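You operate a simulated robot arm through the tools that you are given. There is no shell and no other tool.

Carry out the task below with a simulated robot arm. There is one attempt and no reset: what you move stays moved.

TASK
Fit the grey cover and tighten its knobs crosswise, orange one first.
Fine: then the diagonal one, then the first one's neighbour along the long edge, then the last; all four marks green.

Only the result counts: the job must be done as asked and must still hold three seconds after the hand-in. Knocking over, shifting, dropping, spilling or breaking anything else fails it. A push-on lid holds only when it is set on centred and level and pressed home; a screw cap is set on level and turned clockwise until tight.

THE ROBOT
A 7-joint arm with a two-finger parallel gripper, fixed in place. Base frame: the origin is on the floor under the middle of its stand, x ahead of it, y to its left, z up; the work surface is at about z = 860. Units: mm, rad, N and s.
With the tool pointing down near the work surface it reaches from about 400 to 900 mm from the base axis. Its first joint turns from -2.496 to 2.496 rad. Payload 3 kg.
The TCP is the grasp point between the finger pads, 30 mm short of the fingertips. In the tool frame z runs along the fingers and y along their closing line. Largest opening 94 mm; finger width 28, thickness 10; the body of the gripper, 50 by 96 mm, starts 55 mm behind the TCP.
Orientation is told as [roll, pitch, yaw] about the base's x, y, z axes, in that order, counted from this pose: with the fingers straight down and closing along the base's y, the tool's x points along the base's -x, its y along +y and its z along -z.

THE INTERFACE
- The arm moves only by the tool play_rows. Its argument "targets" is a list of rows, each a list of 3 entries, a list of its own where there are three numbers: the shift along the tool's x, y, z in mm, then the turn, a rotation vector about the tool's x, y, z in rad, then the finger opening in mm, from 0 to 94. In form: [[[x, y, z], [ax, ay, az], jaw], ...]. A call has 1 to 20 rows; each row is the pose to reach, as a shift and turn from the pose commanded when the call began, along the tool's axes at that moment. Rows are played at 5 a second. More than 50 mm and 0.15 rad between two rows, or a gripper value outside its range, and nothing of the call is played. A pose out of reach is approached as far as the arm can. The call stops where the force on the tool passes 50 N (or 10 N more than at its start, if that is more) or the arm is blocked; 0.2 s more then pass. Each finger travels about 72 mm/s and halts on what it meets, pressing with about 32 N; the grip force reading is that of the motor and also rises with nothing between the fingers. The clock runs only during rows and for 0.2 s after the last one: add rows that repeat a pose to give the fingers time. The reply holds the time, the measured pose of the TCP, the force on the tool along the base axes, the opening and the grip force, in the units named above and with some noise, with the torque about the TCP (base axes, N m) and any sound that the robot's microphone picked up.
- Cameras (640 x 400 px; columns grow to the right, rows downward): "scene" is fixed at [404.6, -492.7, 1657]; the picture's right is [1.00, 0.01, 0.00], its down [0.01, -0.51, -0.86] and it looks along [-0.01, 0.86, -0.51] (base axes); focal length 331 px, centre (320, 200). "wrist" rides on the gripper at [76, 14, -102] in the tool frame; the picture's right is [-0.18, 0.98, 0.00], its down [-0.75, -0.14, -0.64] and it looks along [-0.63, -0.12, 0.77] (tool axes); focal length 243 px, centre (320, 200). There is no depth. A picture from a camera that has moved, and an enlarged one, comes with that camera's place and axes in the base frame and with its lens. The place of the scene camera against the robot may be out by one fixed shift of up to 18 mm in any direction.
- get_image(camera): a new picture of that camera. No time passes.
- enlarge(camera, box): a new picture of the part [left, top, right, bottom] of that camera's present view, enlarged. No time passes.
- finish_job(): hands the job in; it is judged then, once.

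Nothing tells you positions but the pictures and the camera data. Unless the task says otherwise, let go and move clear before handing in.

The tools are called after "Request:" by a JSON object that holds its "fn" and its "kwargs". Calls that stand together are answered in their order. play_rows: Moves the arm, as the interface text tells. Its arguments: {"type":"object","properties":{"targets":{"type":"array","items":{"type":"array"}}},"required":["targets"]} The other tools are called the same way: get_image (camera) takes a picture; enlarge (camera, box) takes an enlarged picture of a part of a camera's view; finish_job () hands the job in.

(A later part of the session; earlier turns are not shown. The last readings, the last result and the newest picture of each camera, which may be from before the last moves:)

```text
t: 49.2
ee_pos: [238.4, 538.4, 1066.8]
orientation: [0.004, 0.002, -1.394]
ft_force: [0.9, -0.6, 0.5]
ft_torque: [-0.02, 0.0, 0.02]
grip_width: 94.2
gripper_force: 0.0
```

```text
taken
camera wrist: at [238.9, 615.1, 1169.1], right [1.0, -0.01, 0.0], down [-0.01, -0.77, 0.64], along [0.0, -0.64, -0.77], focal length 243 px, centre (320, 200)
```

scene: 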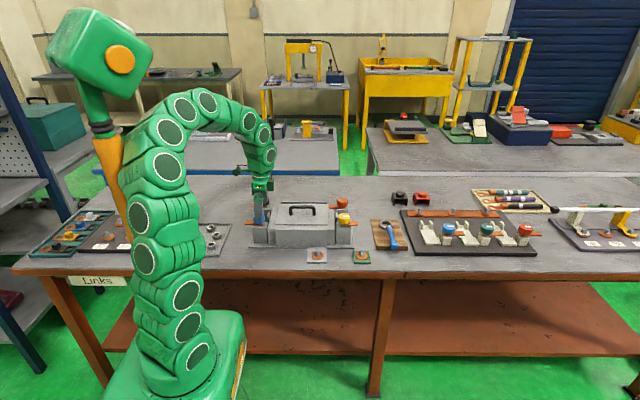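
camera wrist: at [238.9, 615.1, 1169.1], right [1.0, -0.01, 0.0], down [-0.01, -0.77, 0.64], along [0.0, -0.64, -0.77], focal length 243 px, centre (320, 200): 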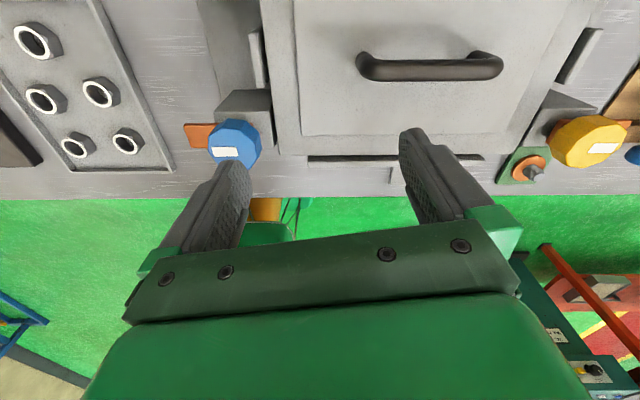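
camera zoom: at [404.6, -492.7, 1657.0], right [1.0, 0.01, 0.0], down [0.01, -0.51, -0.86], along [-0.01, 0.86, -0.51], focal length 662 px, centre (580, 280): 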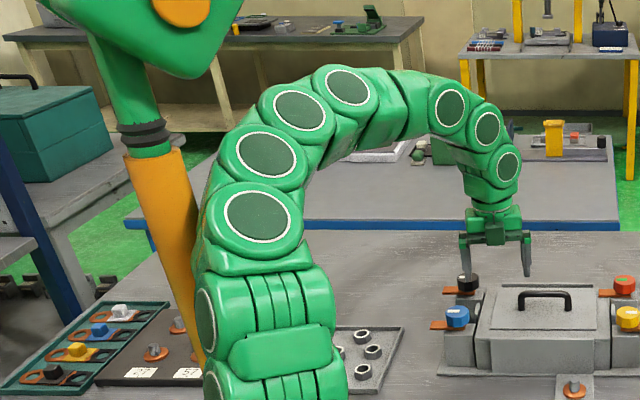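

Turning clockwise pushes the elbow a little further left; so I'll turn counter-clockwise to the starting grip angle here, which should move it away from the mast, and check.

Request:
{"fn": "play_rows", "kwargs": {"targets": [[[0, 0, 0], [0, 0, -0.15], 94], [[0, 0, 0], [0, 0, -0.3], 94], [[0, 0, 0], [0, 0, -0.45], 94], [[0, 0, 0], [0, 0, -0.6], 94], [[0, 0, 0], [0, 0, -0.75], 94], [[0, 0, 0], [0, 0, -0.9], 94], [[0, 0, 0], [0, 0, -1.05], 94], [[0, 0, 0], [0, 0, -1.2], 94], [[0, 0, 0], [0, 0, -1.35], 94], [[0, 0, 0], [0, 0, -1.5], 94], [[0, 0, 0], [0, 0, -1.65], 94], [[0, 0, 0], [0, 0, -1.8], 94], [[0, 0, 0], [0, 0, -1.95], 94], [[0, 0, 0], [0, 0, -2.1], 94], [[0, 0, 0], [0, 0, -2.25], 94], [[0, 0, 0], [0, 0, -2.4], 94], [[0, 0, 0], [0, 0, -2.55], 94], [[0, 0, 0], [0, 0, -2.7], 94], [[0, 0, 0], [0, 0, -2.85], 94], [[0, 0, 0], [0, 0, -2.85], 94]]}}

Request:
{"fn": "enlarge", "kwargs": {"camera": "scene", "box": [30, 60, 350, 260]}}

Request:
{"fn": "get_image", "kwargs": {"camera": "wrist"}}

```text
t: 53.4
ee_pos: [238.1, 538.3, 1066.4]
orientation: [-0.004, 0.0, 1.46]
ft_force: [0.3, -0.8, -1.2]
ft_torque: [0.01, -0.02, 0.03]
grip_width: 94.0
gripper_force: 0.1
```

```text
2.00 times, centred on (190, 160) of scene
camera zoom: at [404.6, -492.7, 1657.0], right [1.0, 0.01, 0.0], down [0.01, -0.51, -0.86], along [-0.01, 0.86, -0.51], focal length 662 px, centre (580, 280)
```

zoom: 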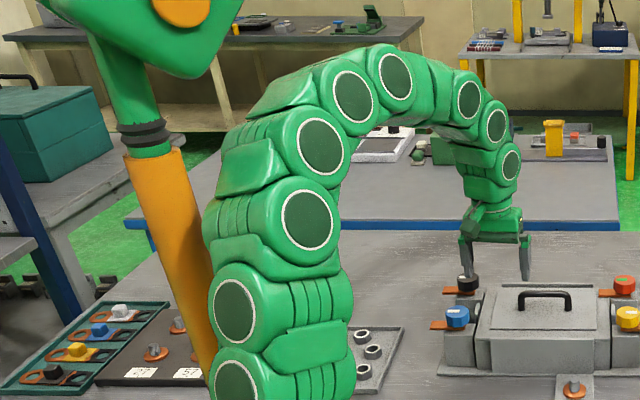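

```text
taken
camera wrist: at [215.0, 463.7, 1168.7], right [-0.96, 0.29, 0.0], down [0.22, 0.73, 0.64], along [0.19, 0.61, -0.77], focal length 243 px, centre (320, 200)
```

wrist: 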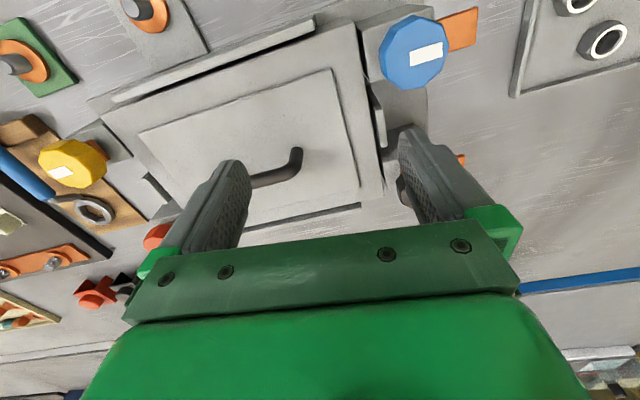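

With the wrist turned counter-clockwise the elbow sits further from the mast. I approach the blue knob in short steps, watching for deviation.

Request:
{"fn": "play_rows", "kwargs": {"targets": [[[5, 20, 0], [0, 0, 0], 94], [[10, 40, 0], [0, 0, 0], 94], [[10, 40, 0], [0, 0, 0], 94]]}}

Request:
{"fn": "enlarge", "kwargs": {"camera": "scene", "box": [30, 60, 350, 260]}}

```text
t: 54.2
ee_pos: [198.6, 531.3, 1067.4]
orientation: [-0.003, 0.0, 1.457]
ft_force: [0.1, 1.0, 0.4]
ft_torque: [-0.01, 0.01, -0.02]
grip_width: 93.8
gripper_force: 0.1
```

```text
2.00 times, centred on (190, 160) of scene
camera zoom: at [404.6, -492.7, 1657.0], right [1.0, 0.01, 0.0], down [0.01, -0.51, -0.86], along [-0.01, 0.86, -0.51], focal length 662 px, centre (580, 280)
```

zoom: 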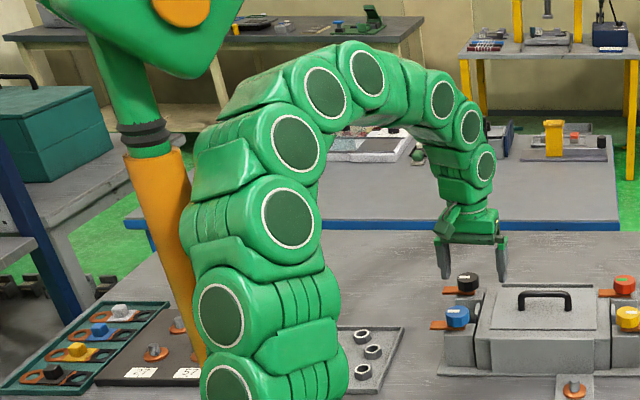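

Request:
{"fn": "play_rows", "kwargs": {"targets": [[[7, 12, 0], [0, 0, 0], 94], [[14, 24, 0], [0, 0, 0], 94], [[20, 34.5, 0], [0, 0, 0], 94], [[20, 34.5, 0], [0, 0, 0], 94]]}}

Request:
{"fn": "enlarge", "kwargs": {"camera": "scene", "box": [30, 60, 350, 260]}}

Request:
{"fn": "get_image", "kwargs": {"camera": "wrist"}}

```text
t: 55.2
ee_pos: [161.2, 515.5, 1065.0]
orientation: [0.001, 0.001, 1.456]
ft_force: [0.4, -0.1, 0.3]
ft_torque: [0.0, 0.07, 0.04]
grip_width: 93.8
gripper_force: 0.1
```

```text
2.00 times, centred on (190, 160) of scene
camera zoom: at [404.6, -492.7, 1657.0], right [1.0, 0.01, 0.0], down [0.01, -0.51, -0.86], along [-0.01, 0.86, -0.51], focal length 662 px, centre (580, 280)
```

zoom: 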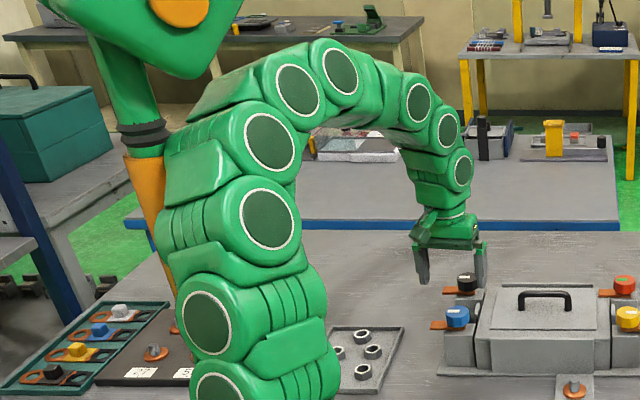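

```text
taken
camera wrist: at [138.7, 442.2, 1167.0], right [-0.95, 0.3, 0.0], down [0.23, 0.73, 0.64], along [0.19, 0.61, -0.77], focal length 243 px, centre (320, 200)
```

wrist: 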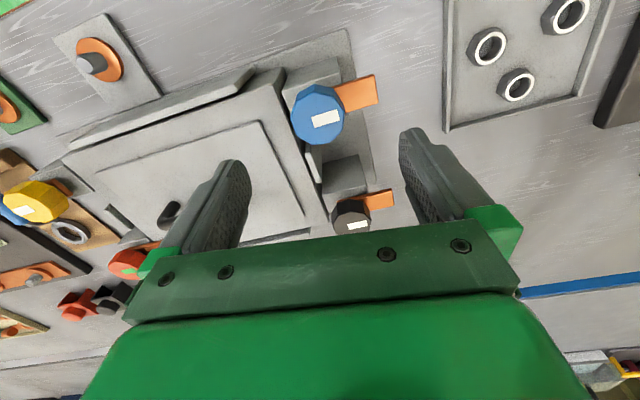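

I reached above the blue knob unblocked. I zoom to check centring on it.

Request:
{"fn": "enlarge", "kwargs": {"camera": "wrist", "box": [260, 70, 388, 150]}}

Request:
{"fn": "enlarge", "kwargs": {"camera": "scene", "box": [226, 160, 306, 210]}}

```text
5.00 times, centred on (324, 110) of wrist
camera zoom: at [138.7, 442.2, 1167.0], right [-0.95, 0.3, 0.0], down [0.23, 0.73, 0.64], along [0.19, 0.61, -0.77], focal length 1213 px, centre (300, 650)
```

zoom: 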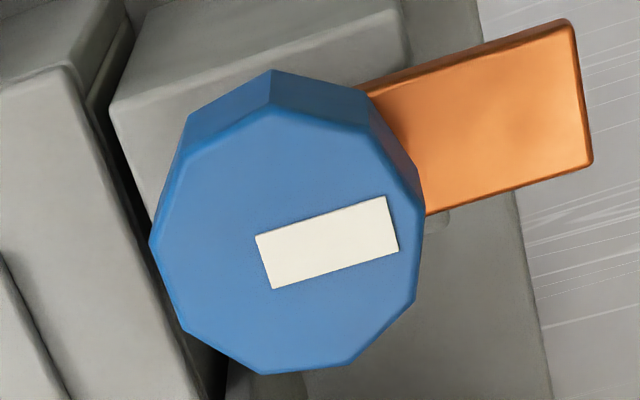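

```text
8.00 times, centred on (266, 185) of scene
camera zoom: at [404.6, -492.7, 1657.0], right [1.0, 0.01, 0.0], down [0.01, -0.51, -0.86], along [-0.01, 0.86, -0.51], focal length 2648 px, centre (752, 320)
```

zoom: 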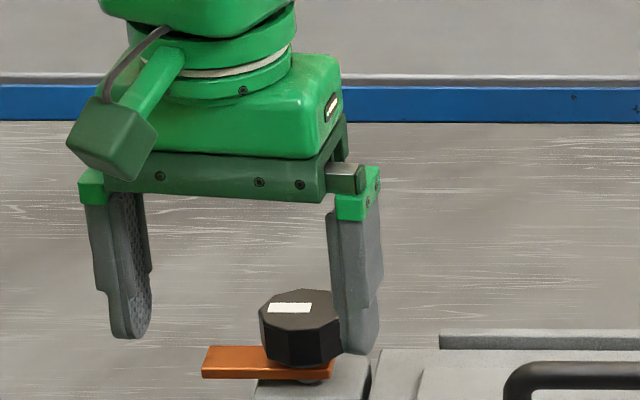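

The blue knob centre reads about (162, 512). I descend around it, keeping the tips above the tab, and re-check centring.

Request:
{"fn": "play_rows", "kwargs": {"targets": [[[3.3, -1.1, 25], [0, 0, 0], 94], [[3.3, -1.1, 50], [0, 0, 0], 94], [[3.3, -1.1, 68], [0, 0, 0], 94], [[3.3, -1.1, 77], [0, 0, 0], 94], [[3.3, -1.1, 77], [0, 0, 0], 94]]}}

Request:
{"fn": "enlarge", "kwargs": {"camera": "wrist", "box": [220, 110, 420, 235]}}

Request:
{"fn": "enlarge", "kwargs": {"camera": "scene", "box": [226, 175, 306, 225]}}

Request:
{"fn": "enlarge", "kwargs": {"camera": "scene", "box": [30, 60, 350, 260]}}

```text
t: 56.4
ee_pos: [161.4, 513.0, 990.1]
orientation: [-0.004, 0.0, 1.457]
ft_force: [0.6, 0.8, 1.0]
ft_torque: [0.02, 0.03, 0.03]
grip_width: 94.0
gripper_force: 0.0
```

```text
3.20 times, centred on (320, 172) of wrist
camera zoom: at [137.7, 438.2, 1091.5], right [-0.96, 0.29, 0.0], down [0.22, 0.73, 0.64], along [0.19, 0.61, -0.77], focal length 776 px, centre (320, 288)
```

zoom: 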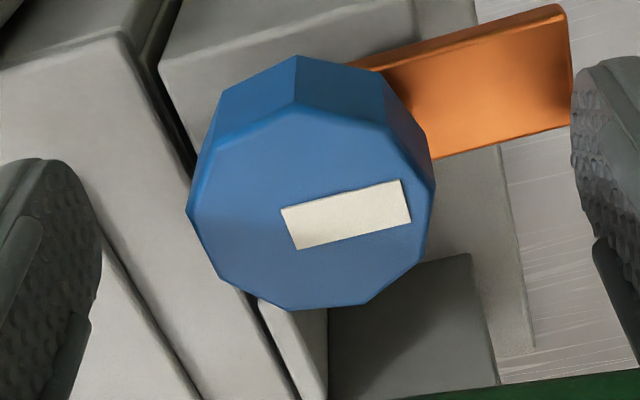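

```text
8.00 times, centred on (266, 200) of scene
camera zoom: at [404.6, -492.7, 1657.0], right [1.0, 0.01, 0.0], down [0.01, -0.51, -0.86], along [-0.01, 0.86, -0.51], focal length 2648 px, centre (752, 200)
```

zoom: 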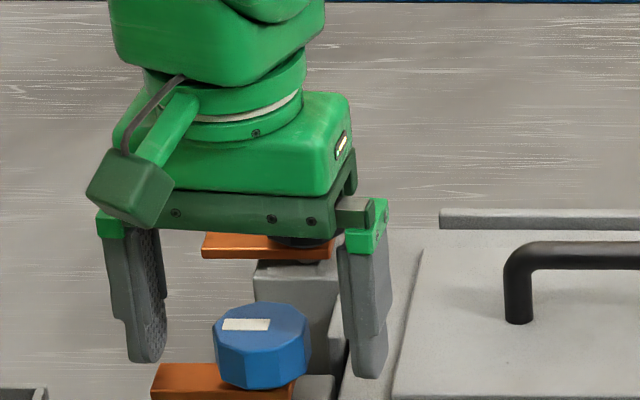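

```text
2.00 times, centred on (190, 160) of scene
camera zoom: at [404.6, -492.7, 1657.0], right [1.0, 0.01, 0.0], down [0.01, -0.51, -0.86], along [-0.01, 0.86, -0.51], focal length 662 px, centre (580, 280)
```

zoom: 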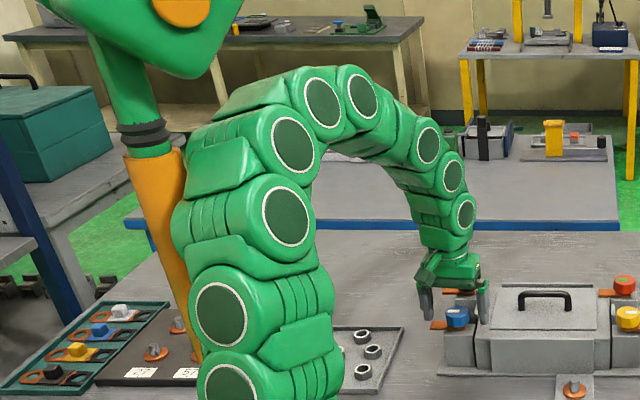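

The knob sits about +1.4 mm in x and −1.2 mm in y from the gripper axis. I correct that and close on the blue knob.

Request:
{"fn": "play_rows", "kwargs": {"targets": [[[1.0, -1.5, 1], [0, 0, 0], 94], [[1.0, -1.5, 1], [0, 0, 0], 70], [[1.0, -1.5, 1], [0, 0, 0], 50], [[1.0, -1.5, 1], [0, 0, 0], 30], [[1.0, -1.5, 1], [0, 0, 0], 30], [[1.0, -1.5, 1], [0, 0, 0], 30]]}}

Request:
{"fn": "enlarge", "kwargs": {"camera": "wrist", "box": [220, 110, 420, 235]}}

```text
t: 57.8
ee_pos: [162.1, 510.9, 988.0]
orientation: [-0.003, 0.0, 1.457]
ft_force: [-16.2, 1.1, -0.5]
ft_torque: [-0.02, 0.54, 0.03]
grip_width: 43.1
gripper_force: 44.8
```

```text
3.20 times, centred on (320, 172) of wrist
camera zoom: at [139.1, 437.4, 1090.6], right [-0.96, 0.29, 0.0], down [0.22, 0.73, 0.64], along [0.19, 0.61, -0.77], focal length 776 px, centre (320, 288)
```

zoom: 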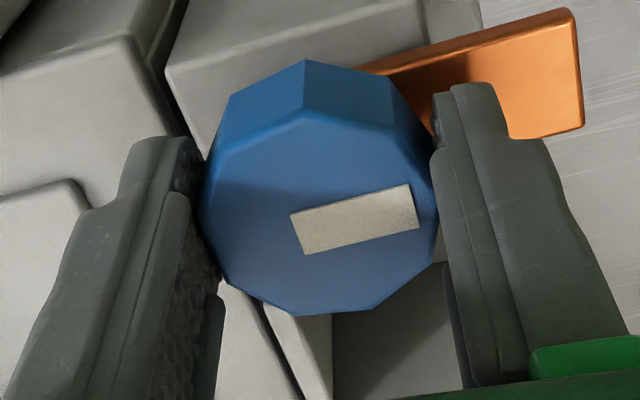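

Gripped with a −16 N side force (about 0.7 mm offset). I correct and begin the clockwise turn, following the thread down at ~1.4 mm/rad.

Request:
{"fn": "play_rows", "kwargs": {"targets": [[[0.1, 0.7, 0], [0, 0, 0], 30], [[0.1, 0.7, 0.1], [0, 0, 0.08], 30], [[0.1, 0.7, 0.2], [0, 0, 0.16], 30], [[0.1, 0.7, 0.35], [0, 0, 0.24], 30], [[0.1, 0.7, 0.45], [0, 0, 0.32], 30], [[0.1, 0.7, 0.55], [0, 0, 0.4], 30], [[0.1, 0.7, 0.55], [0, 0, 0.4], 30]]}}

```text
t: 59.4
ee_pos: [162.6, 512.3, 988.7]
orientation: [0.001, 0.002, 1.05]
ft_force: [-45.0, -2.5, 1.1]
ft_torque: [-0.45, 1.11, 0.07]
grip_width: 42.9
gripper_force: 44.5
```

Request:
{"fn": "play_rows", "kwargs": {"targets": [[[0.45, 0.8, 0], [0, 0, 0], 30], [[0.9, 1.55, 0], [0, 0, 0], 30], [[0.9, 1.55, 0], [0, 0, 0], 30]]}}

```text
t: 60.2
ee_pos: [162.1, 511.0, 986.4]
orientation: [0.001, -0.003, 1.053]
ft_force: [-10.1, 1.3, 39.6]
ft_torque: [0.14, 0.2, 0.02]
grip_width: 43.2
gripper_force: 44.8
```

Request:
{"fn": "play_rows", "kwargs": {"targets": [[[0.2, 0.35, -0.5], [0, 0, 0], 30], [[0.2, 0.35, -0.5], [0, 0, 0.08], 30], [[0.2, 0.35, -0.4], [0, 0, 0.16], 30], [[0.2, 0.35, -0.3], [0, 0, 0.24], 30], [[0.2, 0.35, -0.2], [0, 0, 0.32], 30], [[0.2, 0.35, -0.2], [0, 0, 0.32], 30]]}}

```text
t: 60.9
ee_pos: [162.3, 512.3, 988.3]
orientation: [0.021, 0.008, 0.927]
ft_force: [-8.4, 13.0, -1.0]
ft_torque: [0.09, -0.18, 0.01]
grip_width: 43.5
gripper_force: 45.1
stopped in row 3: the force on the tool passed its limit at 52 N (the readings are from after the stop); the commanded pose is now the measured one
```

The force limit tripped briefly; the commanded pose reset and forces are low now. I check what the gripper and arm look like.

Request:
{"fn": "enlarge", "kwargs": {"camera": "scene", "box": [226, 175, 306, 225]}}

Request:
{"fn": "enlarge", "kwargs": {"camera": "scene", "box": [30, 60, 350, 260]}}

Request:
{"fn": "enlarge", "kwargs": {"camera": "wrist", "box": [220, 100, 420, 225]}}

```text
8.00 times, centred on (266, 200) of scene
camera zoom: at [404.6, -492.7, 1657.0], right [1.0, 0.01, 0.0], down [0.01, -0.51, -0.86], along [-0.01, 0.86, -0.51], focal length 2648 px, centre (752, 200)
```

zoom: 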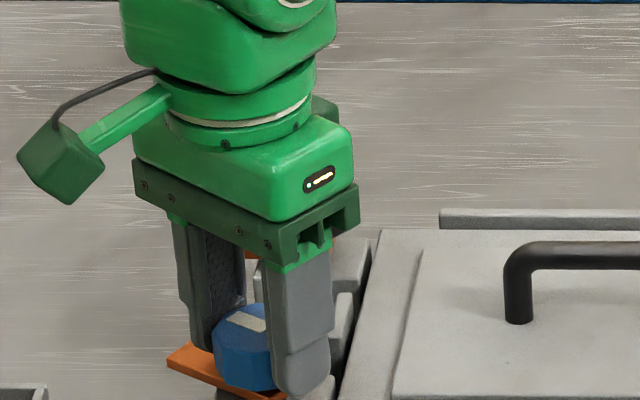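

```text
2.00 times, centred on (190, 160) of scene
camera zoom: at [404.6, -492.7, 1657.0], right [1.0, 0.01, 0.0], down [0.01, -0.51, -0.86], along [-0.01, 0.86, -0.51], focal length 662 px, centre (580, 280)
```

zoom: 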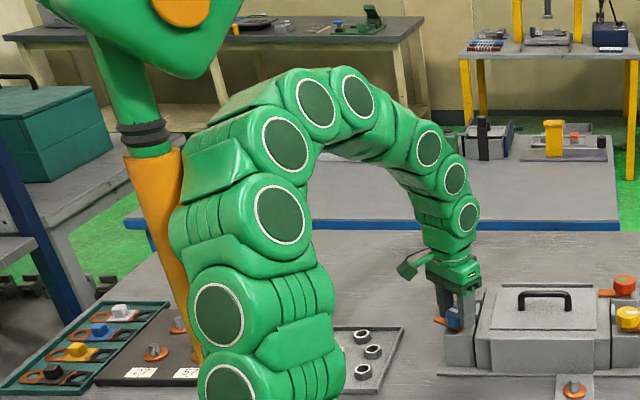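

```text
3.20 times, centred on (320, 162) of wrist
camera zoom: at [107.0, 459.0, 1090.5], right [-0.68, 0.74, 0.02], down [0.58, 0.51, 0.63], along [0.46, 0.44, -0.77], focal length 776 px, centre (320, 320)
```

zoom: 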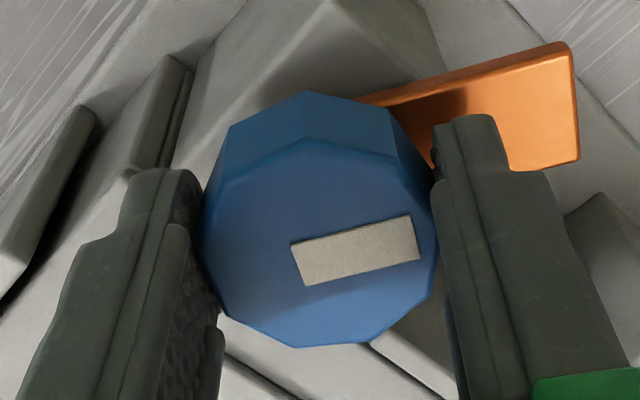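

The blue knob has turned about half a radian. I level the small tilt, correct the centre, and continue in short segments.

Request:
{"fn": "play_rows", "kwargs": {"targets": [[[-0.2, 0.4, 0], [0.019, 0.012, 0], 30], [[-0.3, 0.6, 0.1], [0.019, 0.012, 0.08], 30], [[-0.3, 0.6, 0.2], [0.019, 0.012, 0.16], 30], [[-0.3, 0.6, 0.3], [0.019, 0.012, 0.24], 30], [[-0.3, 0.6, 0.3], [0.019, 0.012, 0.24], 30]]}}

```text
t: 61.9
ee_pos: [164.7, 514.3, 987.6]
orientation: [0.02, 0.037, 0.692]
ft_force: [-14.9, 7.9, 11.3]
ft_torque: [-0.82, 0.33, -0.07]
grip_width: 42.9
gripper_force: 44.9
stopped in row 4: the force on the tool passed its limit at 53 N (the readings are from after the stop); the commanded pose is now the measured one
```

The arm is being pushed sideways again (tilt and drift toward +x) when turning clockwise here, so I'll work in several shorter grips from a more counter-clockwise wrist angle. I release, rise, level, and turn counter-clockwise.

Request:
{"fn": "play_rows", "kwargs": {"targets": [[[0, 0, 0], [0, 0, 0], 60], [[0, 0, 0], [0, 0, 0], 94], [[0, 0, 0], [0, 0, 0], 94], [[0, 0, -15], [0, 0, 0], 94], [[0, 0, -40], [0, 0, 0], 94], [[0, 0, -40], [0, 0, 0], 94]]}}

Request:
{"fn": "enlarge", "kwargs": {"camera": "scene", "box": [226, 175, 306, 225]}}

Request:
{"fn": "get_image", "kwargs": {"camera": "scene"}}

```text
t: 63.3
ee_pos: [172.5, 510.4, 1019.5]
orientation: [0.014, 0.055, 0.676]
ft_force: [0.6, 0.0, -0.7]
ft_torque: [0.02, 0.03, 0.04]
grip_width: 94.2
gripper_force: 0.1
```

```text
8.00 times, centred on (266, 200) of scene
camera zoom: at [404.6, -492.7, 1657.0], right [1.0, 0.01, 0.0], down [0.01, -0.51, -0.86], along [-0.01, 0.86, -0.51], focal length 2648 px, centre (752, 200)
```

zoom: 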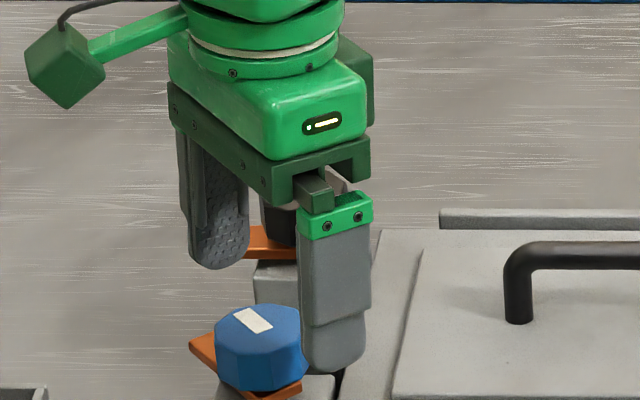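

```text
taken
```

scene: 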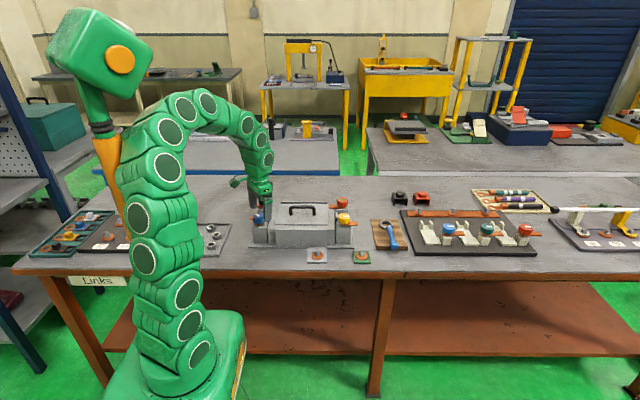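

Even in free space the arm deviates, confirming the elbow leans on the mast at this wrist angle. I turn counter-clockwise to swing the elbow away.

Request:
{"fn": "play_rows", "kwargs": {"targets": [[[0, 0, 0], [0, 0, -0.1], 94], [[0, 0, 0], [0, 0, -0.22], 94], [[0, 0, 0], [0, 0, -0.34], 94], [[0, 0, 0], [0, 0, -0.46], 94], [[0, 0, 0], [0, 0, -0.58], 94], [[0, 0, 0], [0, 0, -0.7], 94], [[0, 0, 0], [0, 0, -0.8], 94], [[0, 0, 0], [0, 0, -0.8], 94]]}}

Request:
{"fn": "enlarge", "kwargs": {"camera": "scene", "box": [30, 60, 350, 260]}}

```text
t: 65.1
ee_pos: [166.4, 513.5, 1027.9]
orientation: [0.037, 0.014, 1.497]
ft_force: [0.0, 0.1, -0.3]
ft_torque: [0.05, -0.05, 0.02]
grip_width: 94.1
gripper_force: 0.0
```

```text
2.00 times, centred on (190, 160) of scene
camera zoom: at [404.6, -492.7, 1657.0], right [1.0, 0.01, 0.0], down [0.01, -0.51, -0.86], along [-0.01, 0.86, -0.51], focal length 662 px, centre (580, 280)
```

zoom: 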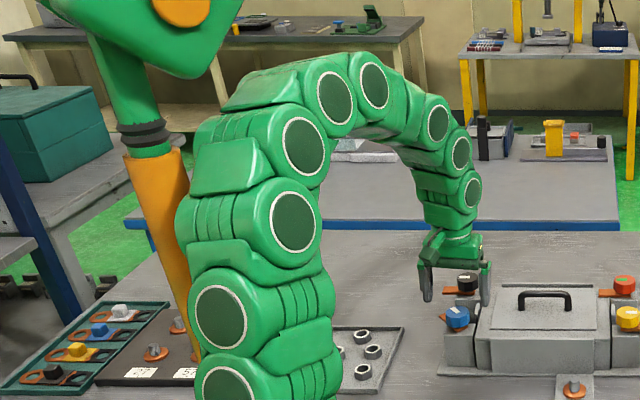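

The arm tracks properly again. I level the tilt, re-centre over the blue knob, and turn further counter-clockwise for a fresh grip.

Request:
{"fn": "play_rows", "kwargs": {"targets": [[[0.7, 2, 0], [0.0167, 0.0359, 0], 94], [[1.3, 3.9, 0], [0.0145, 0.0369, -0.12], 94], [[1.3, 3.9, 0], [0.0124, 0.0378, -0.24], 94], [[1.3, 3.9, 0], [0.0101, 0.0385, -0.36], 94], [[1.3, 3.9, 0], [0.008, 0.0392, -0.48], 94], [[1.3, 3.9, 0], [0.0058, 0.0397, -0.6], 94], [[1.3, 3.9, 0], [0.0037, 0.0402, -0.72], 94], [[1.3, 3.9, 0], [0.0022, 0.0404, -0.8], 94], [[1.3, 3.9, 0], [0.0022, 0.0404, -0.8], 94]]}}

Request:
{"fn": "enlarge", "kwargs": {"camera": "scene", "box": [30, 60, 350, 260]}}

Request:
{"fn": "get_image", "kwargs": {"camera": "wrist"}}

```text
t: 67.1
ee_pos: [162.3, 513.5, 1027.7]
orientation: [0.048, 0.019, 2.297]
ft_force: [-0.3, -0.5, 0.1]
ft_torque: [-0.05, 0.01, 0.03]
grip_width: 94.5
gripper_force: 0.1
```

```text
2.00 times, centred on (190, 160) of scene
camera zoom: at [404.6, -492.7, 1657.0], right [1.0, 0.01, 0.0], down [0.01, -0.51, -0.86], along [-0.01, 0.86, -0.51], focal length 662 px, centre (580, 280)
```

zoom: 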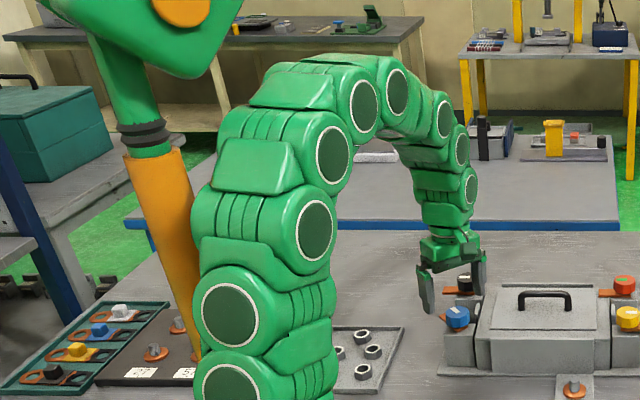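

```text
taken
camera wrist: at [203.8, 450.9, 1132.1], right [-0.86, -0.51, 0.04], down [-0.38, 0.69, 0.62], along [-0.35, 0.52, -0.78], focal length 243 px, centre (320, 200)
```

wrist: 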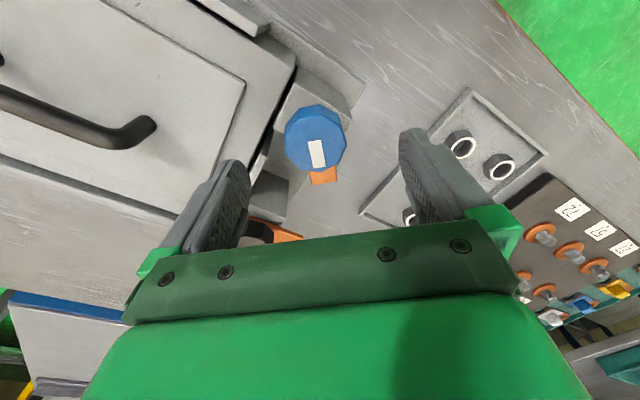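

Wrist is at 2.3 rad and the elbow is well clear of the mast. I level the tool and check centring over the blue knob.

Request:
{"fn": "play_rows", "kwargs": {"targets": [[[0, 0, 0], [0.024, -0.01, 0], 94], [[0, 0, 0], [0.048, -0.019, 0], 94], [[0, 0, 0], [0.048, -0.019, 0], 94]]}}

Request:
{"fn": "enlarge", "kwargs": {"camera": "wrist", "box": [240, 80, 400, 180]}}

Request:
{"fn": "enlarge", "kwargs": {"camera": "scene", "box": [226, 175, 306, 225]}}

```text
t: 67.9
ee_pos: [161.8, 513.6, 1028.1]
orientation: [-0.001, -0.001, 2.294]
ft_force: [0.0, 0.5, 0.5]
ft_torque: [0.02, -0.02, -0.01]
grip_width: 93.8
gripper_force: 0.1
```

```text
4.00 times, centred on (320, 130) of wrist
camera zoom: at [201.2, 446.2, 1130.1], right [-0.86, -0.51, 0.0], down [-0.39, 0.66, 0.64], along [-0.33, 0.55, -0.77], focal length 970 px, centre (320, 480)
```

zoom: 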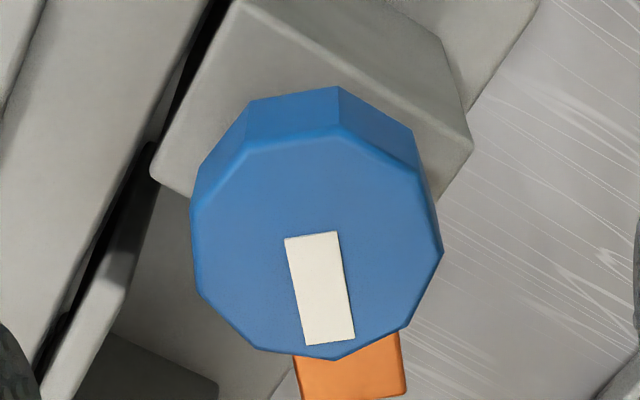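

```text
8.00 times, centred on (266, 200) of scene
camera zoom: at [404.6, -492.7, 1657.0], right [1.0, 0.01, 0.0], down [0.01, -0.51, -0.86], along [-0.01, 0.86, -0.51], focal length 2648 px, centre (752, 200)
```

zoom: 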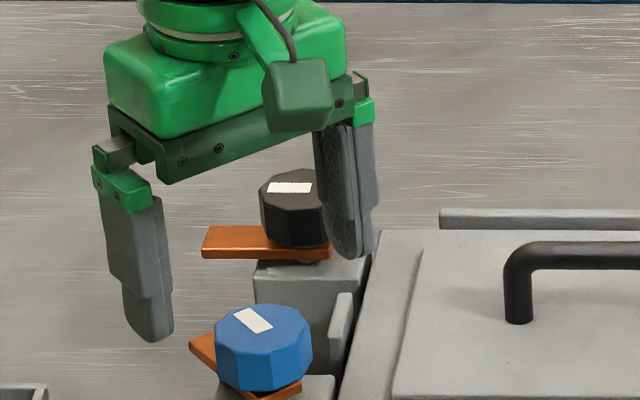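

Level and nearly centred. I shift by the measured 1.5 mm, descend, and grip the blue knob again.

Request:
{"fn": "play_rows", "kwargs": {"targets": [[[1.5, -0.7, 15], [0, 0, 0], 94], [[1.5, -0.7, 30], [0, 0, 0], 94], [[1.5, -0.7, 41], [0, 0, 0], 94], [[1.5, -0.7, 41], [0, 0, 0], 94]]}}

Request:
{"fn": "enlarge", "kwargs": {"camera": "wrist", "box": [220, 110, 420, 235]}}

```text
t: 68.9
ee_pos: [163.4, 512.0, 986.5]
orientation: [-0.001, 0.001, 2.294]
ft_force: [-1.2, 0.7, -0.8]
ft_torque: [-0.02, 0.02, -0.01]
grip_width: 94.0
gripper_force: 0.1
```

```text
3.20 times, centred on (320, 172) of wrist
camera zoom: at [202.8, 445.4, 1088.8], right [-0.86, -0.51, 0.0], down [-0.39, 0.66, 0.64], along [-0.33, 0.55, -0.77], focal length 776 px, centre (320, 288)
```

zoom: 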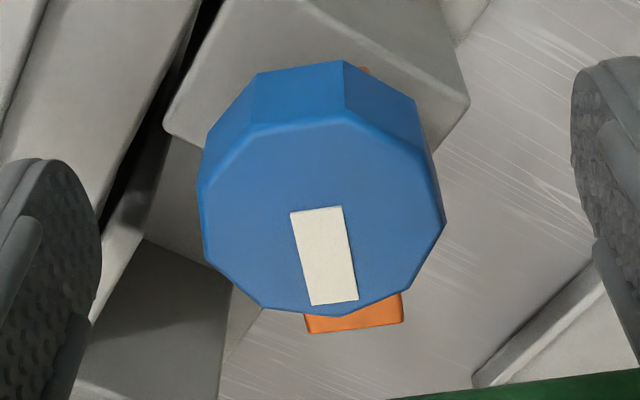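

Centred within half a millimetre. Closing on the knob.

Request:
{"fn": "play_rows", "kwargs": {"targets": [[[0.4, 0, 0], [0, 0, 0], 70], [[0.4, 0, 0], [0, 0, 0], 50], [[0.4, 0, 0], [0, 0, 0], 30], [[0.4, 0, 0], [0, 0, 0], 30], [[0.4, 0, 0], [0, 0, 0], 30]]}}

```text
t: 70.1
ee_pos: [164.0, 512.5, 987.6]
orientation: [-0.002, 0.002, 2.297]
ft_force: [6.5, 9.5, -3.5]
ft_torque: [0.16, -0.12, -0.02]
grip_width: 43.4
gripper_force: 45.7
```

Request:
{"fn": "play_rows", "kwargs": {"targets": [[[-0.1, -0.4, 0.1], [0, 0, 0.1], 30], [[-0.1, -0.4, 0.2], [0, 0, 0.2], 30], [[-0.1, -0.4, 0.35], [0, 0, 0.3], 30], [[-0.1, -0.4, 0.5], [0, 0, 0.4], 30], [[-0.1, -0.4, 0.5], [0, 0, 0.4], 30]]}}

```text
t: 71.3
ee_pos: [163.0, 511.9, 986.5]
orientation: [-0.001, 0.001, 1.897]
ft_force: [-11.6, -6.4, 10.4]
ft_torque: [-0.26, 0.35, -0.04]
grip_width: 42.9
gripper_force: 45.2
```

Request:
{"fn": "play_rows", "kwargs": {"targets": [[[0.1, 0.5, -0.1], [0, 0, 0.1], 30], [[0.1, 0.5, 0], [0, 0, 0.2], 30], [[0.1, 0.5, 0.1], [0, 0, 0.3], 30], [[0.1, 0.5, 0.2], [0, 0, 0.4], 30], [[0.1, 0.5, 0.2], [0, 0, 0.4], 30]]}}

```text
t: 72.5
ee_pos: [162.6, 512.8, 986.3]
orientation: [0.0, 0.0, 1.496]
ft_force: [-16.2, -3.2, 1.7]
ft_torque: [-0.02, 0.41, 0.0]
grip_width: 43.1
gripper_force: 45.1
```

Request:
{"fn": "play_rows", "kwargs": {"targets": [[[0.1, 0.6, 0.1], [0, 0, 0.1], 30], [[0.1, 0.6, 0.2], [0, 0, 0.2], 30], [[0.1, 0.6, 0.3], [0, 0, 0.3], 30], [[0.1, 0.6, 0.4], [0, 0, 0.4], 30], [[0.1, 0.6, 0.4], [0, 0, 0.4], 30]]}}

Request:
{"fn": "enlarge", "kwargs": {"camera": "scene", "box": [30, 60, 350, 260]}}

Request:
{"fn": "enlarge", "kwargs": {"camera": "scene", "box": [226, 175, 306, 225]}}

```text
t: 73.7
ee_pos: [163.5, 511.3, 985.9]
orientation: [-0.002, -0.001, 1.094]
ft_force: [-10.3, 3.8, -4.3]
ft_torque: [0.0, 0.25, 0.01]
grip_width: 43.3
gripper_force: 45.3
```

```text
2.00 times, centred on (190, 160) of scene
camera zoom: at [404.6, -492.7, 1657.0], right [1.0, 0.01, 0.0], down [0.01, -0.51, -0.86], along [-0.01, 0.86, -0.51], focal length 662 px, centre (580, 280)
```

zoom: 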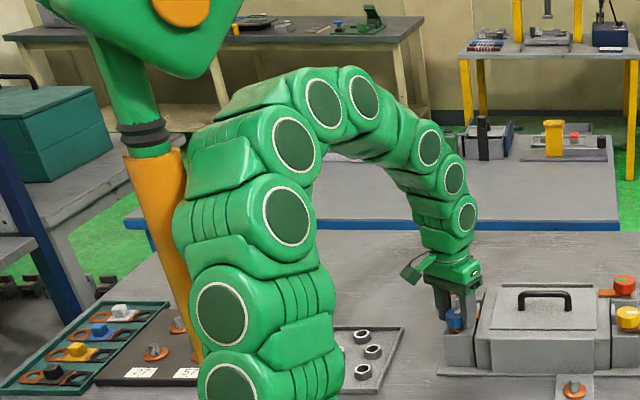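

```text
8.00 times, centred on (266, 200) of scene
camera zoom: at [404.6, -492.7, 1657.0], right [1.0, 0.01, 0.0], down [0.01, -0.51, -0.86], along [-0.01, 0.86, -0.51], focal length 2648 px, centre (752, 200)
```

zoom: 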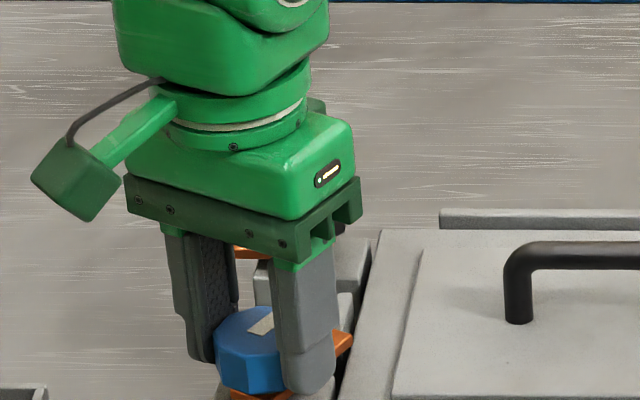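

The knob has turned ~2 rad in total and the elbow nears the mast again, so I open, turn the wrist back counter-clockwise in place (tips stay above the tab), and regrip.

Request:
{"fn": "play_rows", "kwargs": {"targets": [[[0, 0, 0], [0, 0, 0], 70], [[0, 0, 0], [0, 0, 0], 94], [[0, 0, 0], [0, 0, 0], 94], [[0, 0, 0], [0, 0, -0.14], 94], [[0, 0, 0], [0, 0, -0.28], 94], [[0, 0, 0], [0, 0, -0.42], 94], [[0, 0, 0], [0, 0, -0.56], 94], [[0, 0, 0], [0, 0, -0.7], 94], [[0, 0, 0], [0, 0, -0.84], 94], [[0, 0, 0], [0, 0, -0.98], 94], [[0, 0, 0], [0, 0, -1.12], 94], [[0, 0, 0], [0, 0, -1.26], 94], [[0, 0, 0], [0, 0, -1.35], 94], [[0, 0, 0], [0, 0, -1.35], 94]]}}

Request:
{"fn": "enlarge", "kwargs": {"camera": "wrist", "box": [220, 110, 420, 235]}}

Request:
{"fn": "enlarge", "kwargs": {"camera": "scene", "box": [226, 175, 306, 225]}}

```text
t: 76.7
ee_pos: [162.2, 511.8, 985.6]
orientation: [0.001, -0.002, 2.447]
ft_force: [0.6, 0.6, 0.8]
ft_torque: [0.06, -0.02, 0.0]
grip_width: 93.8
gripper_force: 0.0
```

```text
3.20 times, centred on (320, 172) of wrist
camera zoom: at [211.6, 452.1, 1087.9], right [-0.77, -0.64, 0.0], down [-0.49, 0.59, 0.64], along [-0.41, 0.5, -0.77], focal length 776 px, centre (320, 288)
```

zoom: 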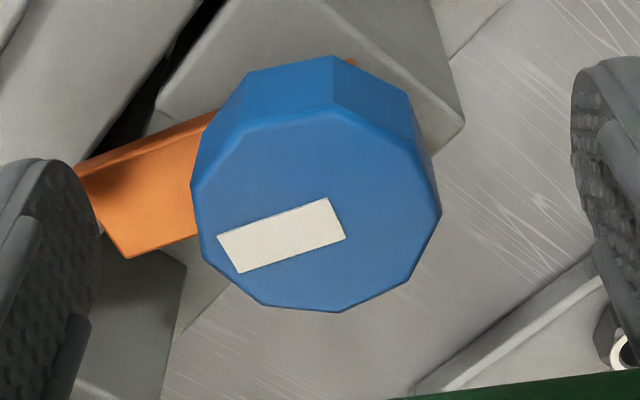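

```text
8.00 times, centred on (266, 200) of scene
camera zoom: at [404.6, -492.7, 1657.0], right [1.0, 0.01, 0.0], down [0.01, -0.51, -0.86], along [-0.01, 0.86, -0.51], focal length 2648 px, centre (752, 200)
```

zoom: 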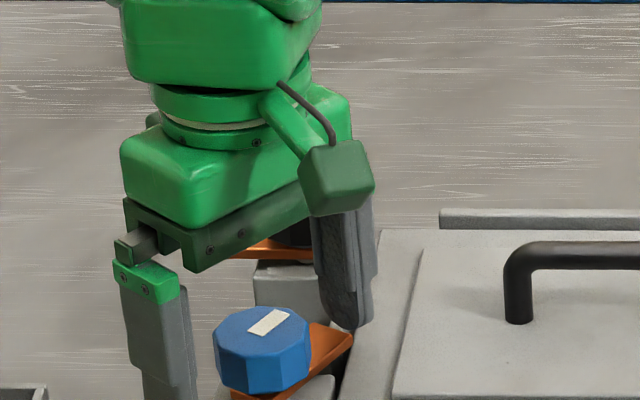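

Request:
{"fn": "play_rows", "kwargs": {"targets": [[[0.8, -0.6, 0], [0, 0, 0], 70], [[0.8, -0.6, 0], [0, 0, 0], 50], [[0.8, -0.6, 0], [0, 0, 0], 30], [[0.8, -0.6, 0], [0, 0, 0], 30], [[0.8, -0.6, 0], [0, 0, 0], 30], [[0.8, -0.6, 0.1], [0, 0, 0.1], 30], [[0.8, -0.6, 0.2], [0, 0, 0.2], 30], [[0.8, -0.6, 0.3], [0, 0, 0.3], 30], [[0.8, -0.6, 0.3], [0, 0, 0.3], 30]]}}

```text
t: 78.7
ee_pos: [163.5, 512.1, 985.0]
orientation: [0.002, 0.0, 2.145]
ft_force: [-12.2, -2.4, 0.5]
ft_torque: [-0.19, 0.04, 0.0]
grip_width: 43.1
gripper_force: 45.6
```

Request:
{"fn": "play_rows", "kwargs": {"targets": [[[-0.2, 0.4, 0.1], [0, 0, 0.1], 30], [[-0.2, 0.4, 0.25], [0, 0, 0.2], 30], [[-0.2, 0.4, 0.4], [0, 0, 0.3], 30], [[-0.2, 0.4, 0.5], [0, 0, 0.4], 30], [[-0.2, 0.4, 0.5], [0, 0, 0.4], 30]]}}

```text
t: 79.9
ee_pos: [164.5, 511.9, 983.3]
orientation: [0.0, 0.0, 1.745]
ft_force: [-15.3, -11.8, 5.3]
ft_torque: [-0.05, 0.27, -0.07]
grip_width: 43.4
gripper_force: 45.1
```

Request:
{"fn": "play_rows", "kwargs": {"targets": [[[0.4, 0.6, 0.1], [0, 0, 0.1], 30], [[0.4, 0.6, 0.2], [0, 0, 0.2], 30], [[0.4, 0.6, 0.3], [0, 0, 0.3], 30], [[0.4, 0.6, 0.3], [0, 0, 0.3], 30]]}}

Request:
{"fn": "enlarge", "kwargs": {"camera": "wrist", "box": [220, 110, 420, 235]}}

Request:
{"fn": "enlarge", "kwargs": {"camera": "scene", "box": [226, 175, 306, 225]}}

```text
t: 80.9
ee_pos: [161.6, 510.9, 984.8]
orientation: [0.0, -0.001, 1.445]
ft_force: [-8.2, 4.1, -9.1]
ft_torque: [0.14, 0.15, -0.06]
grip_width: 43.2
gripper_force: 44.8
```

```text
3.20 times, centred on (320, 172) of wrist
camera zoom: at [138.5, 437.6, 1086.6], right [-0.95, 0.31, 0.0], down [0.23, 0.73, 0.64], along [0.2, 0.61, -0.77], focal length 776 px, centre (320, 288)
```

zoom: 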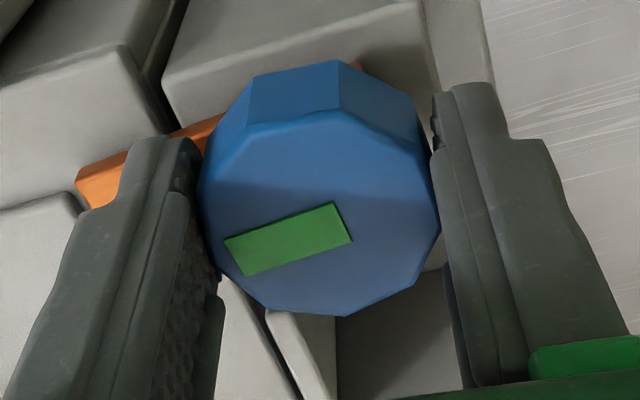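

```text
8.00 times, centred on (266, 200) of scene
camera zoom: at [404.6, -492.7, 1657.0], right [1.0, 0.01, 0.0], down [0.01, -0.51, -0.86], along [-0.01, 0.86, -0.51], focal length 2648 px, centre (752, 200)
```

zoom: 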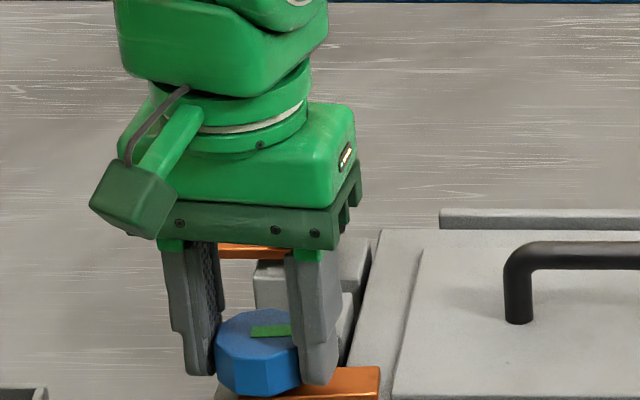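

Blue's mark is green. I turn on a little to the stop, as with the orange one, watching the torque.

Request:
{"fn": "play_rows", "kwargs": {"targets": [[[0, 0.3, 0.1], [0, 0, 0.05], 30], [[0, 0.3, 0.2], [0, 0, 0.1], 30], [[0, 0.3, 0.25], [0, 0, 0.14], 30], [[0, 0.3, 0.25], [0, 0, 0.14], 30]]}}

Request:
{"fn": "enlarge", "kwargs": {"camera": "wrist", "box": [220, 110, 420, 235]}}

```text
t: 81.9
ee_pos: [162.6, 512.2, 984.9]
orientation: [-0.001, 0.002, 1.306]
ft_force: [-8.2, -5.1, -0.4]
ft_torque: [-0.22, 0.02, 0.19]
grip_width: 43.0
gripper_force: 44.7
```

```text
3.20 times, centred on (320, 172) of wrist
camera zoom: at [127.9, 440.9, 1086.6], right [-0.9, 0.44, 0.0], down [0.33, 0.69, 0.64], along [0.28, 0.58, -0.77], focal length 776 px, centre (320, 288)
```

zoom: 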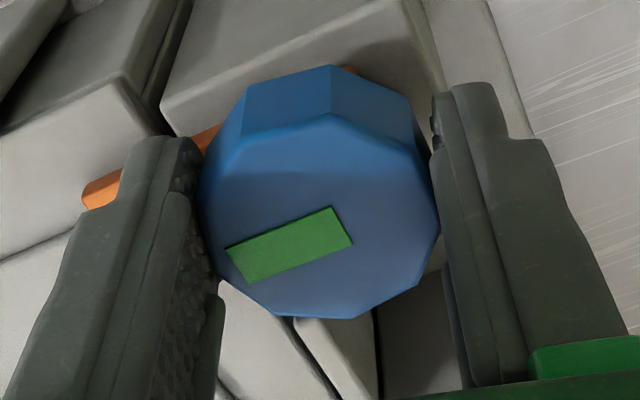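

Request:
{"fn": "play_rows", "kwargs": {"targets": [[[0, 0.2, 0], [0, 0, 0.025], 30], [[0, 0.2, 0], [0, 0, 0.05], 30], [[0, 0.2, 0], [0, 0, 0.05], 30]]}}

```text
t: 82.7
ee_pos: [161.3, 511.4, 984.7]
orientation: [0.001, 0.001, 1.255]
ft_force: [-7.9, -1.8, -5.5]
ft_torque: [-0.12, 0.28, 0.12]
grip_width: 43.0
gripper_force: 44.5
```

Blue is at its stop and green. I open, turn the wrist counter-clockwise in place, then rise and check all marks.

Request:
{"fn": "play_rows", "kwargs": {"targets": [[[0, 0, 0], [0, 0, 0], 70], [[0, 0, 0], [0, 0, 0], 94], [[0, 0, 0], [0, 0, 0], 94], [[0, 0, 0], [0, 0, -0.14], 94], [[0, 0, 0], [0, 0, -0.28], 94], [[0, 0, 0], [0, 0, -0.42], 94], [[0, 0, 0], [0, 0, -0.56], 94], [[0, 0, 0], [0, 0, -0.7], 94], [[0, 0, -20], [0, 0, -0.7], 94], [[0, 0, -45], [0, 0, -0.7], 94], [[0, 0, -75], [0, 0, -0.7], 94], [[0, 0, -75], [0, 0, -0.7], 94]]}}

Request:
{"fn": "enlarge", "kwargs": {"camera": "scene", "box": [220, 170, 380, 270]}}

Request:
{"fn": "get_image", "kwargs": {"camera": "scene"}}

```text
t: 85.3
ee_pos: [162.1, 511.9, 1059.0]
orientation: [-0.001, 0.001, 1.956]
ft_force: [0.4, -0.2, -0.8]
ft_torque: [-0.01, -0.02, 0.0]
grip_width: 93.9
gripper_force: 0.1
```

```text
4.00 times, centred on (300, 220) of scene
camera zoom: at [404.6, -492.7, 1657.0], right [1.0, 0.01, 0.0], down [0.01, -0.51, -0.86], along [-0.01, 0.86, -0.51], focal length 1324 px, centre (400, 120)
```

zoom: 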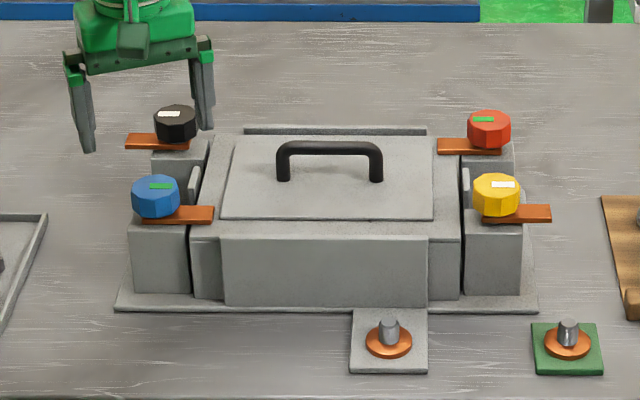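

```text
taken
```

scene: 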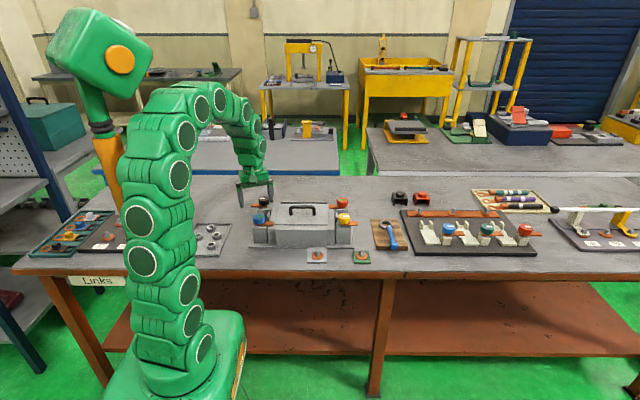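

Orange and blue are green and everything else is undisturbed. I move over the black knob.

Request:
{"fn": "play_rows", "kwargs": {"targets": [[[-28.6, -11.6, 0], [0, 0, 0], 94], [[-57.2, -23.3, 0], [0, 0, 0], 94], [[-85.7, -35, 0], [0, 0, 0], 94], [[-114.3, -46.6, 0], [0, 0, 0], 94], [[-114.3, -46.6, 0], [0, 0, 0], 94]]}}

Request:
{"fn": "enlarge", "kwargs": {"camera": "wrist", "box": [240, 70, 400, 170]}}

Request:
{"fn": "enlarge", "kwargs": {"camera": "scene", "box": [226, 160, 306, 210]}}

Request:
{"fn": "enlarge", "kwargs": {"camera": "scene", "box": [30, 60, 350, 260]}}

```text
t: 86.5
ee_pos: [162.8, 635.5, 1058.1]
orientation: [0.001, 0.002, 1.958]
ft_force: [-0.3, 0.8, 0.4]
ft_torque: [0.0, -0.03, 0.01]
grip_width: 94.2
gripper_force: 0.0
```

```text
4.00 times, centred on (320, 120) of wrist
camera zoom: at [177.2, 559.3, 1160.5], right [-0.98, -0.2, 0.0], down [-0.15, 0.75, 0.64], along [-0.13, 0.63, -0.77], focal length 970 px, centre (320, 520)
```

zoom: 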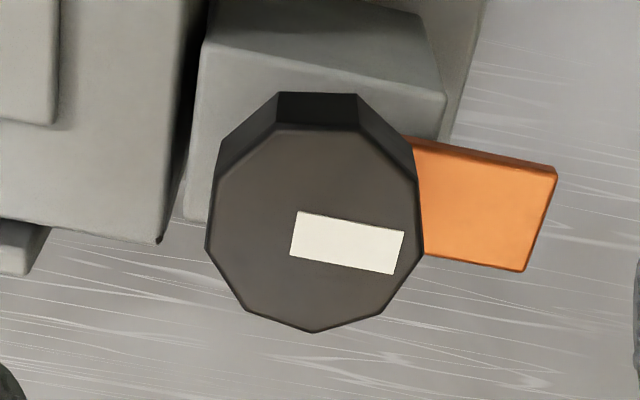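

```text
8.00 times, centred on (266, 185) of scene
camera zoom: at [404.6, -492.7, 1657.0], right [1.0, 0.01, 0.0], down [0.01, -0.51, -0.86], along [-0.01, 0.86, -0.51], focal length 2648 px, centre (752, 320)
```

zoom: 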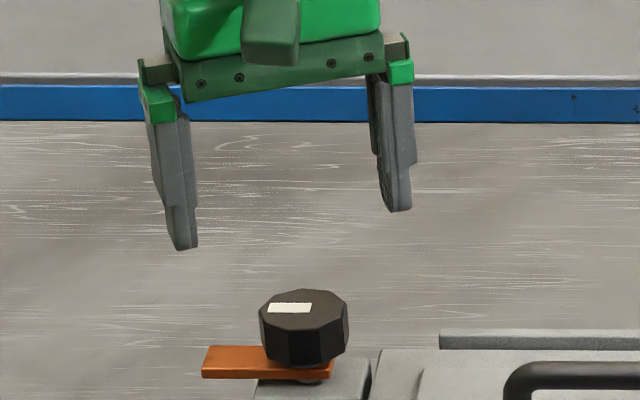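

```text
2.00 times, centred on (190, 160) of scene
camera zoom: at [404.6, -492.7, 1657.0], right [1.0, 0.01, 0.0], down [0.01, -0.51, -0.86], along [-0.01, 0.86, -0.51], focal length 662 px, centre (580, 280)
```

zoom: 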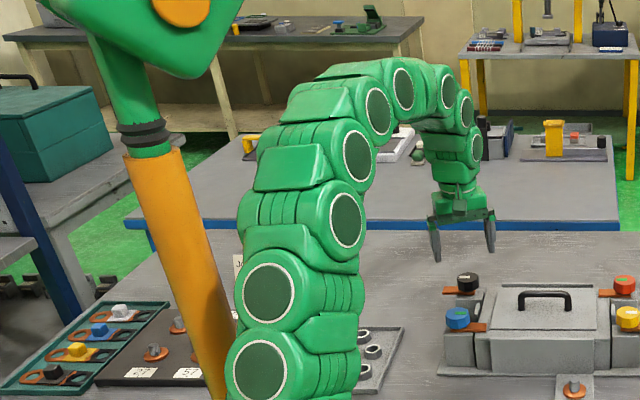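

Black knob measured about (163, 636.5). I descend around it and re-check before closing.

Request:
{"fn": "play_rows", "kwargs": {"targets": [[[-0.9, -1.0, 25], [0, 0, 0], 94], [[-0.9, -1.0, 50], [0, 0, 0], 94], [[-0.9, -1.0, 65], [0, 0, 0], 94], [[-0.9, -1.0, 70], [0, 0, 0], 94], [[-0.9, -1.0, 70], [0, 0, 0], 94]]}}

Request:
{"fn": "enlarge", "kwargs": {"camera": "wrist", "box": [220, 110, 420, 235]}}

```text
t: 87.7
ee_pos: [164.3, 636.7, 989.9]
orientation: [0.0, -0.001, 1.956]
ft_force: [-0.2, 0.5, 0.3]
ft_torque: [0.0, -0.01, 0.02]
grip_width: 94.1
gripper_force: 0.2
```

```text
3.20 times, centred on (320, 172) of wrist
camera zoom: at [178.1, 560.5, 1091.2], right [-0.98, -0.2, 0.0], down [-0.15, 0.75, 0.64], along [-0.13, 0.63, -0.77], focal length 776 px, centre (320, 288)
```

zoom: 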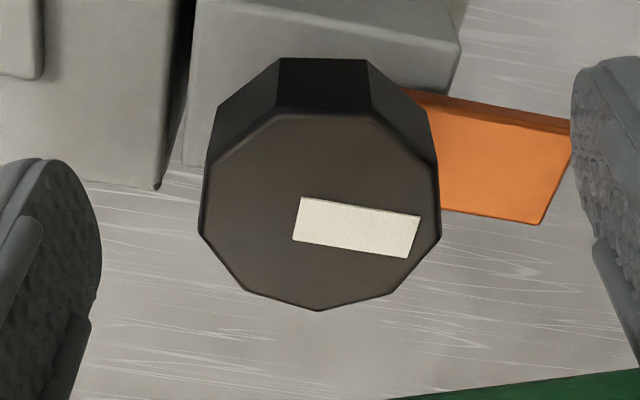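

Request:
{"fn": "play_rows", "kwargs": {"targets": [[[1.2, 0.4, 0.8], [0, 0, 0], 70], [[1.2, 0.4, 0.8], [0, 0, 0], 50], [[1.2, 0.4, 0.8], [0, 0, 0], 30], [[1.2, 0.4, 0.8], [0, 0, 0], 30], [[1.2, 0.4, 0.8], [0, 0, 0], 30]]}}

```text
t: 88.9
ee_pos: [163.1, 636.1, 989.3]
orientation: [0.0, 0.0, 1.956]
ft_force: [18.1, 10.7, -4.3]
ft_torque: [0.18, -0.28, -0.1]
grip_width: 42.8
gripper_force: 45.1
```

Side force shows about 1 mm offset along the closing line; I correct it and start turning.

Request:
{"fn": "play_rows", "kwargs": {"targets": [[[-0.1, -0.9, 0], [0, 0, 0], 30], [[-0.1, -0.9, 0.1], [0, 0, 0.1], 30], [[-0.1, -0.9, 0.2], [0, 0, 0.2], 30], [[-0.1, -0.9, 0.3], [0, 0, 0.3], 30], [[-0.1, -0.9, 0.4], [0, 0, 0.4], 30], [[-0.1, -0.9, 0.4], [0, 0, 0.4], 30]]}}

```text
t: 90.3
ee_pos: [163.3, 635.5, 988.3]
orientation: [-0.001, 0.002, 1.557]
ft_force: [-6.7, -0.9, -5.7]
ft_torque: [-0.02, 0.07, -0.01]
grip_width: 42.6
gripper_force: 45.0
```

Request:
{"fn": "play_rows", "kwargs": {"targets": [[[0, 0.3, 0.15], [0, 0, 0.1], 30], [[0, 0.3, 0.3], [0, 0, 0.2], 30], [[0, 0.3, 0.45], [0, 0, 0.3], 30], [[0, 0.3, 0.6], [0, 0, 0.4], 30], [[0, 0.3, 0.7], [0, 0, 0.5], 30], [[0, 0.3, 0.7], [0, 0, 0.5], 30]]}}

```text
t: 91.7
ee_pos: [162.5, 634.7, 988.4]
orientation: [0.001, 0.001, 1.057]
ft_force: [-28.1, -9.3, -13.9]
ft_torque: [-0.3, 0.49, 0.05]
grip_width: 42.6
gripper_force: 45.4
```

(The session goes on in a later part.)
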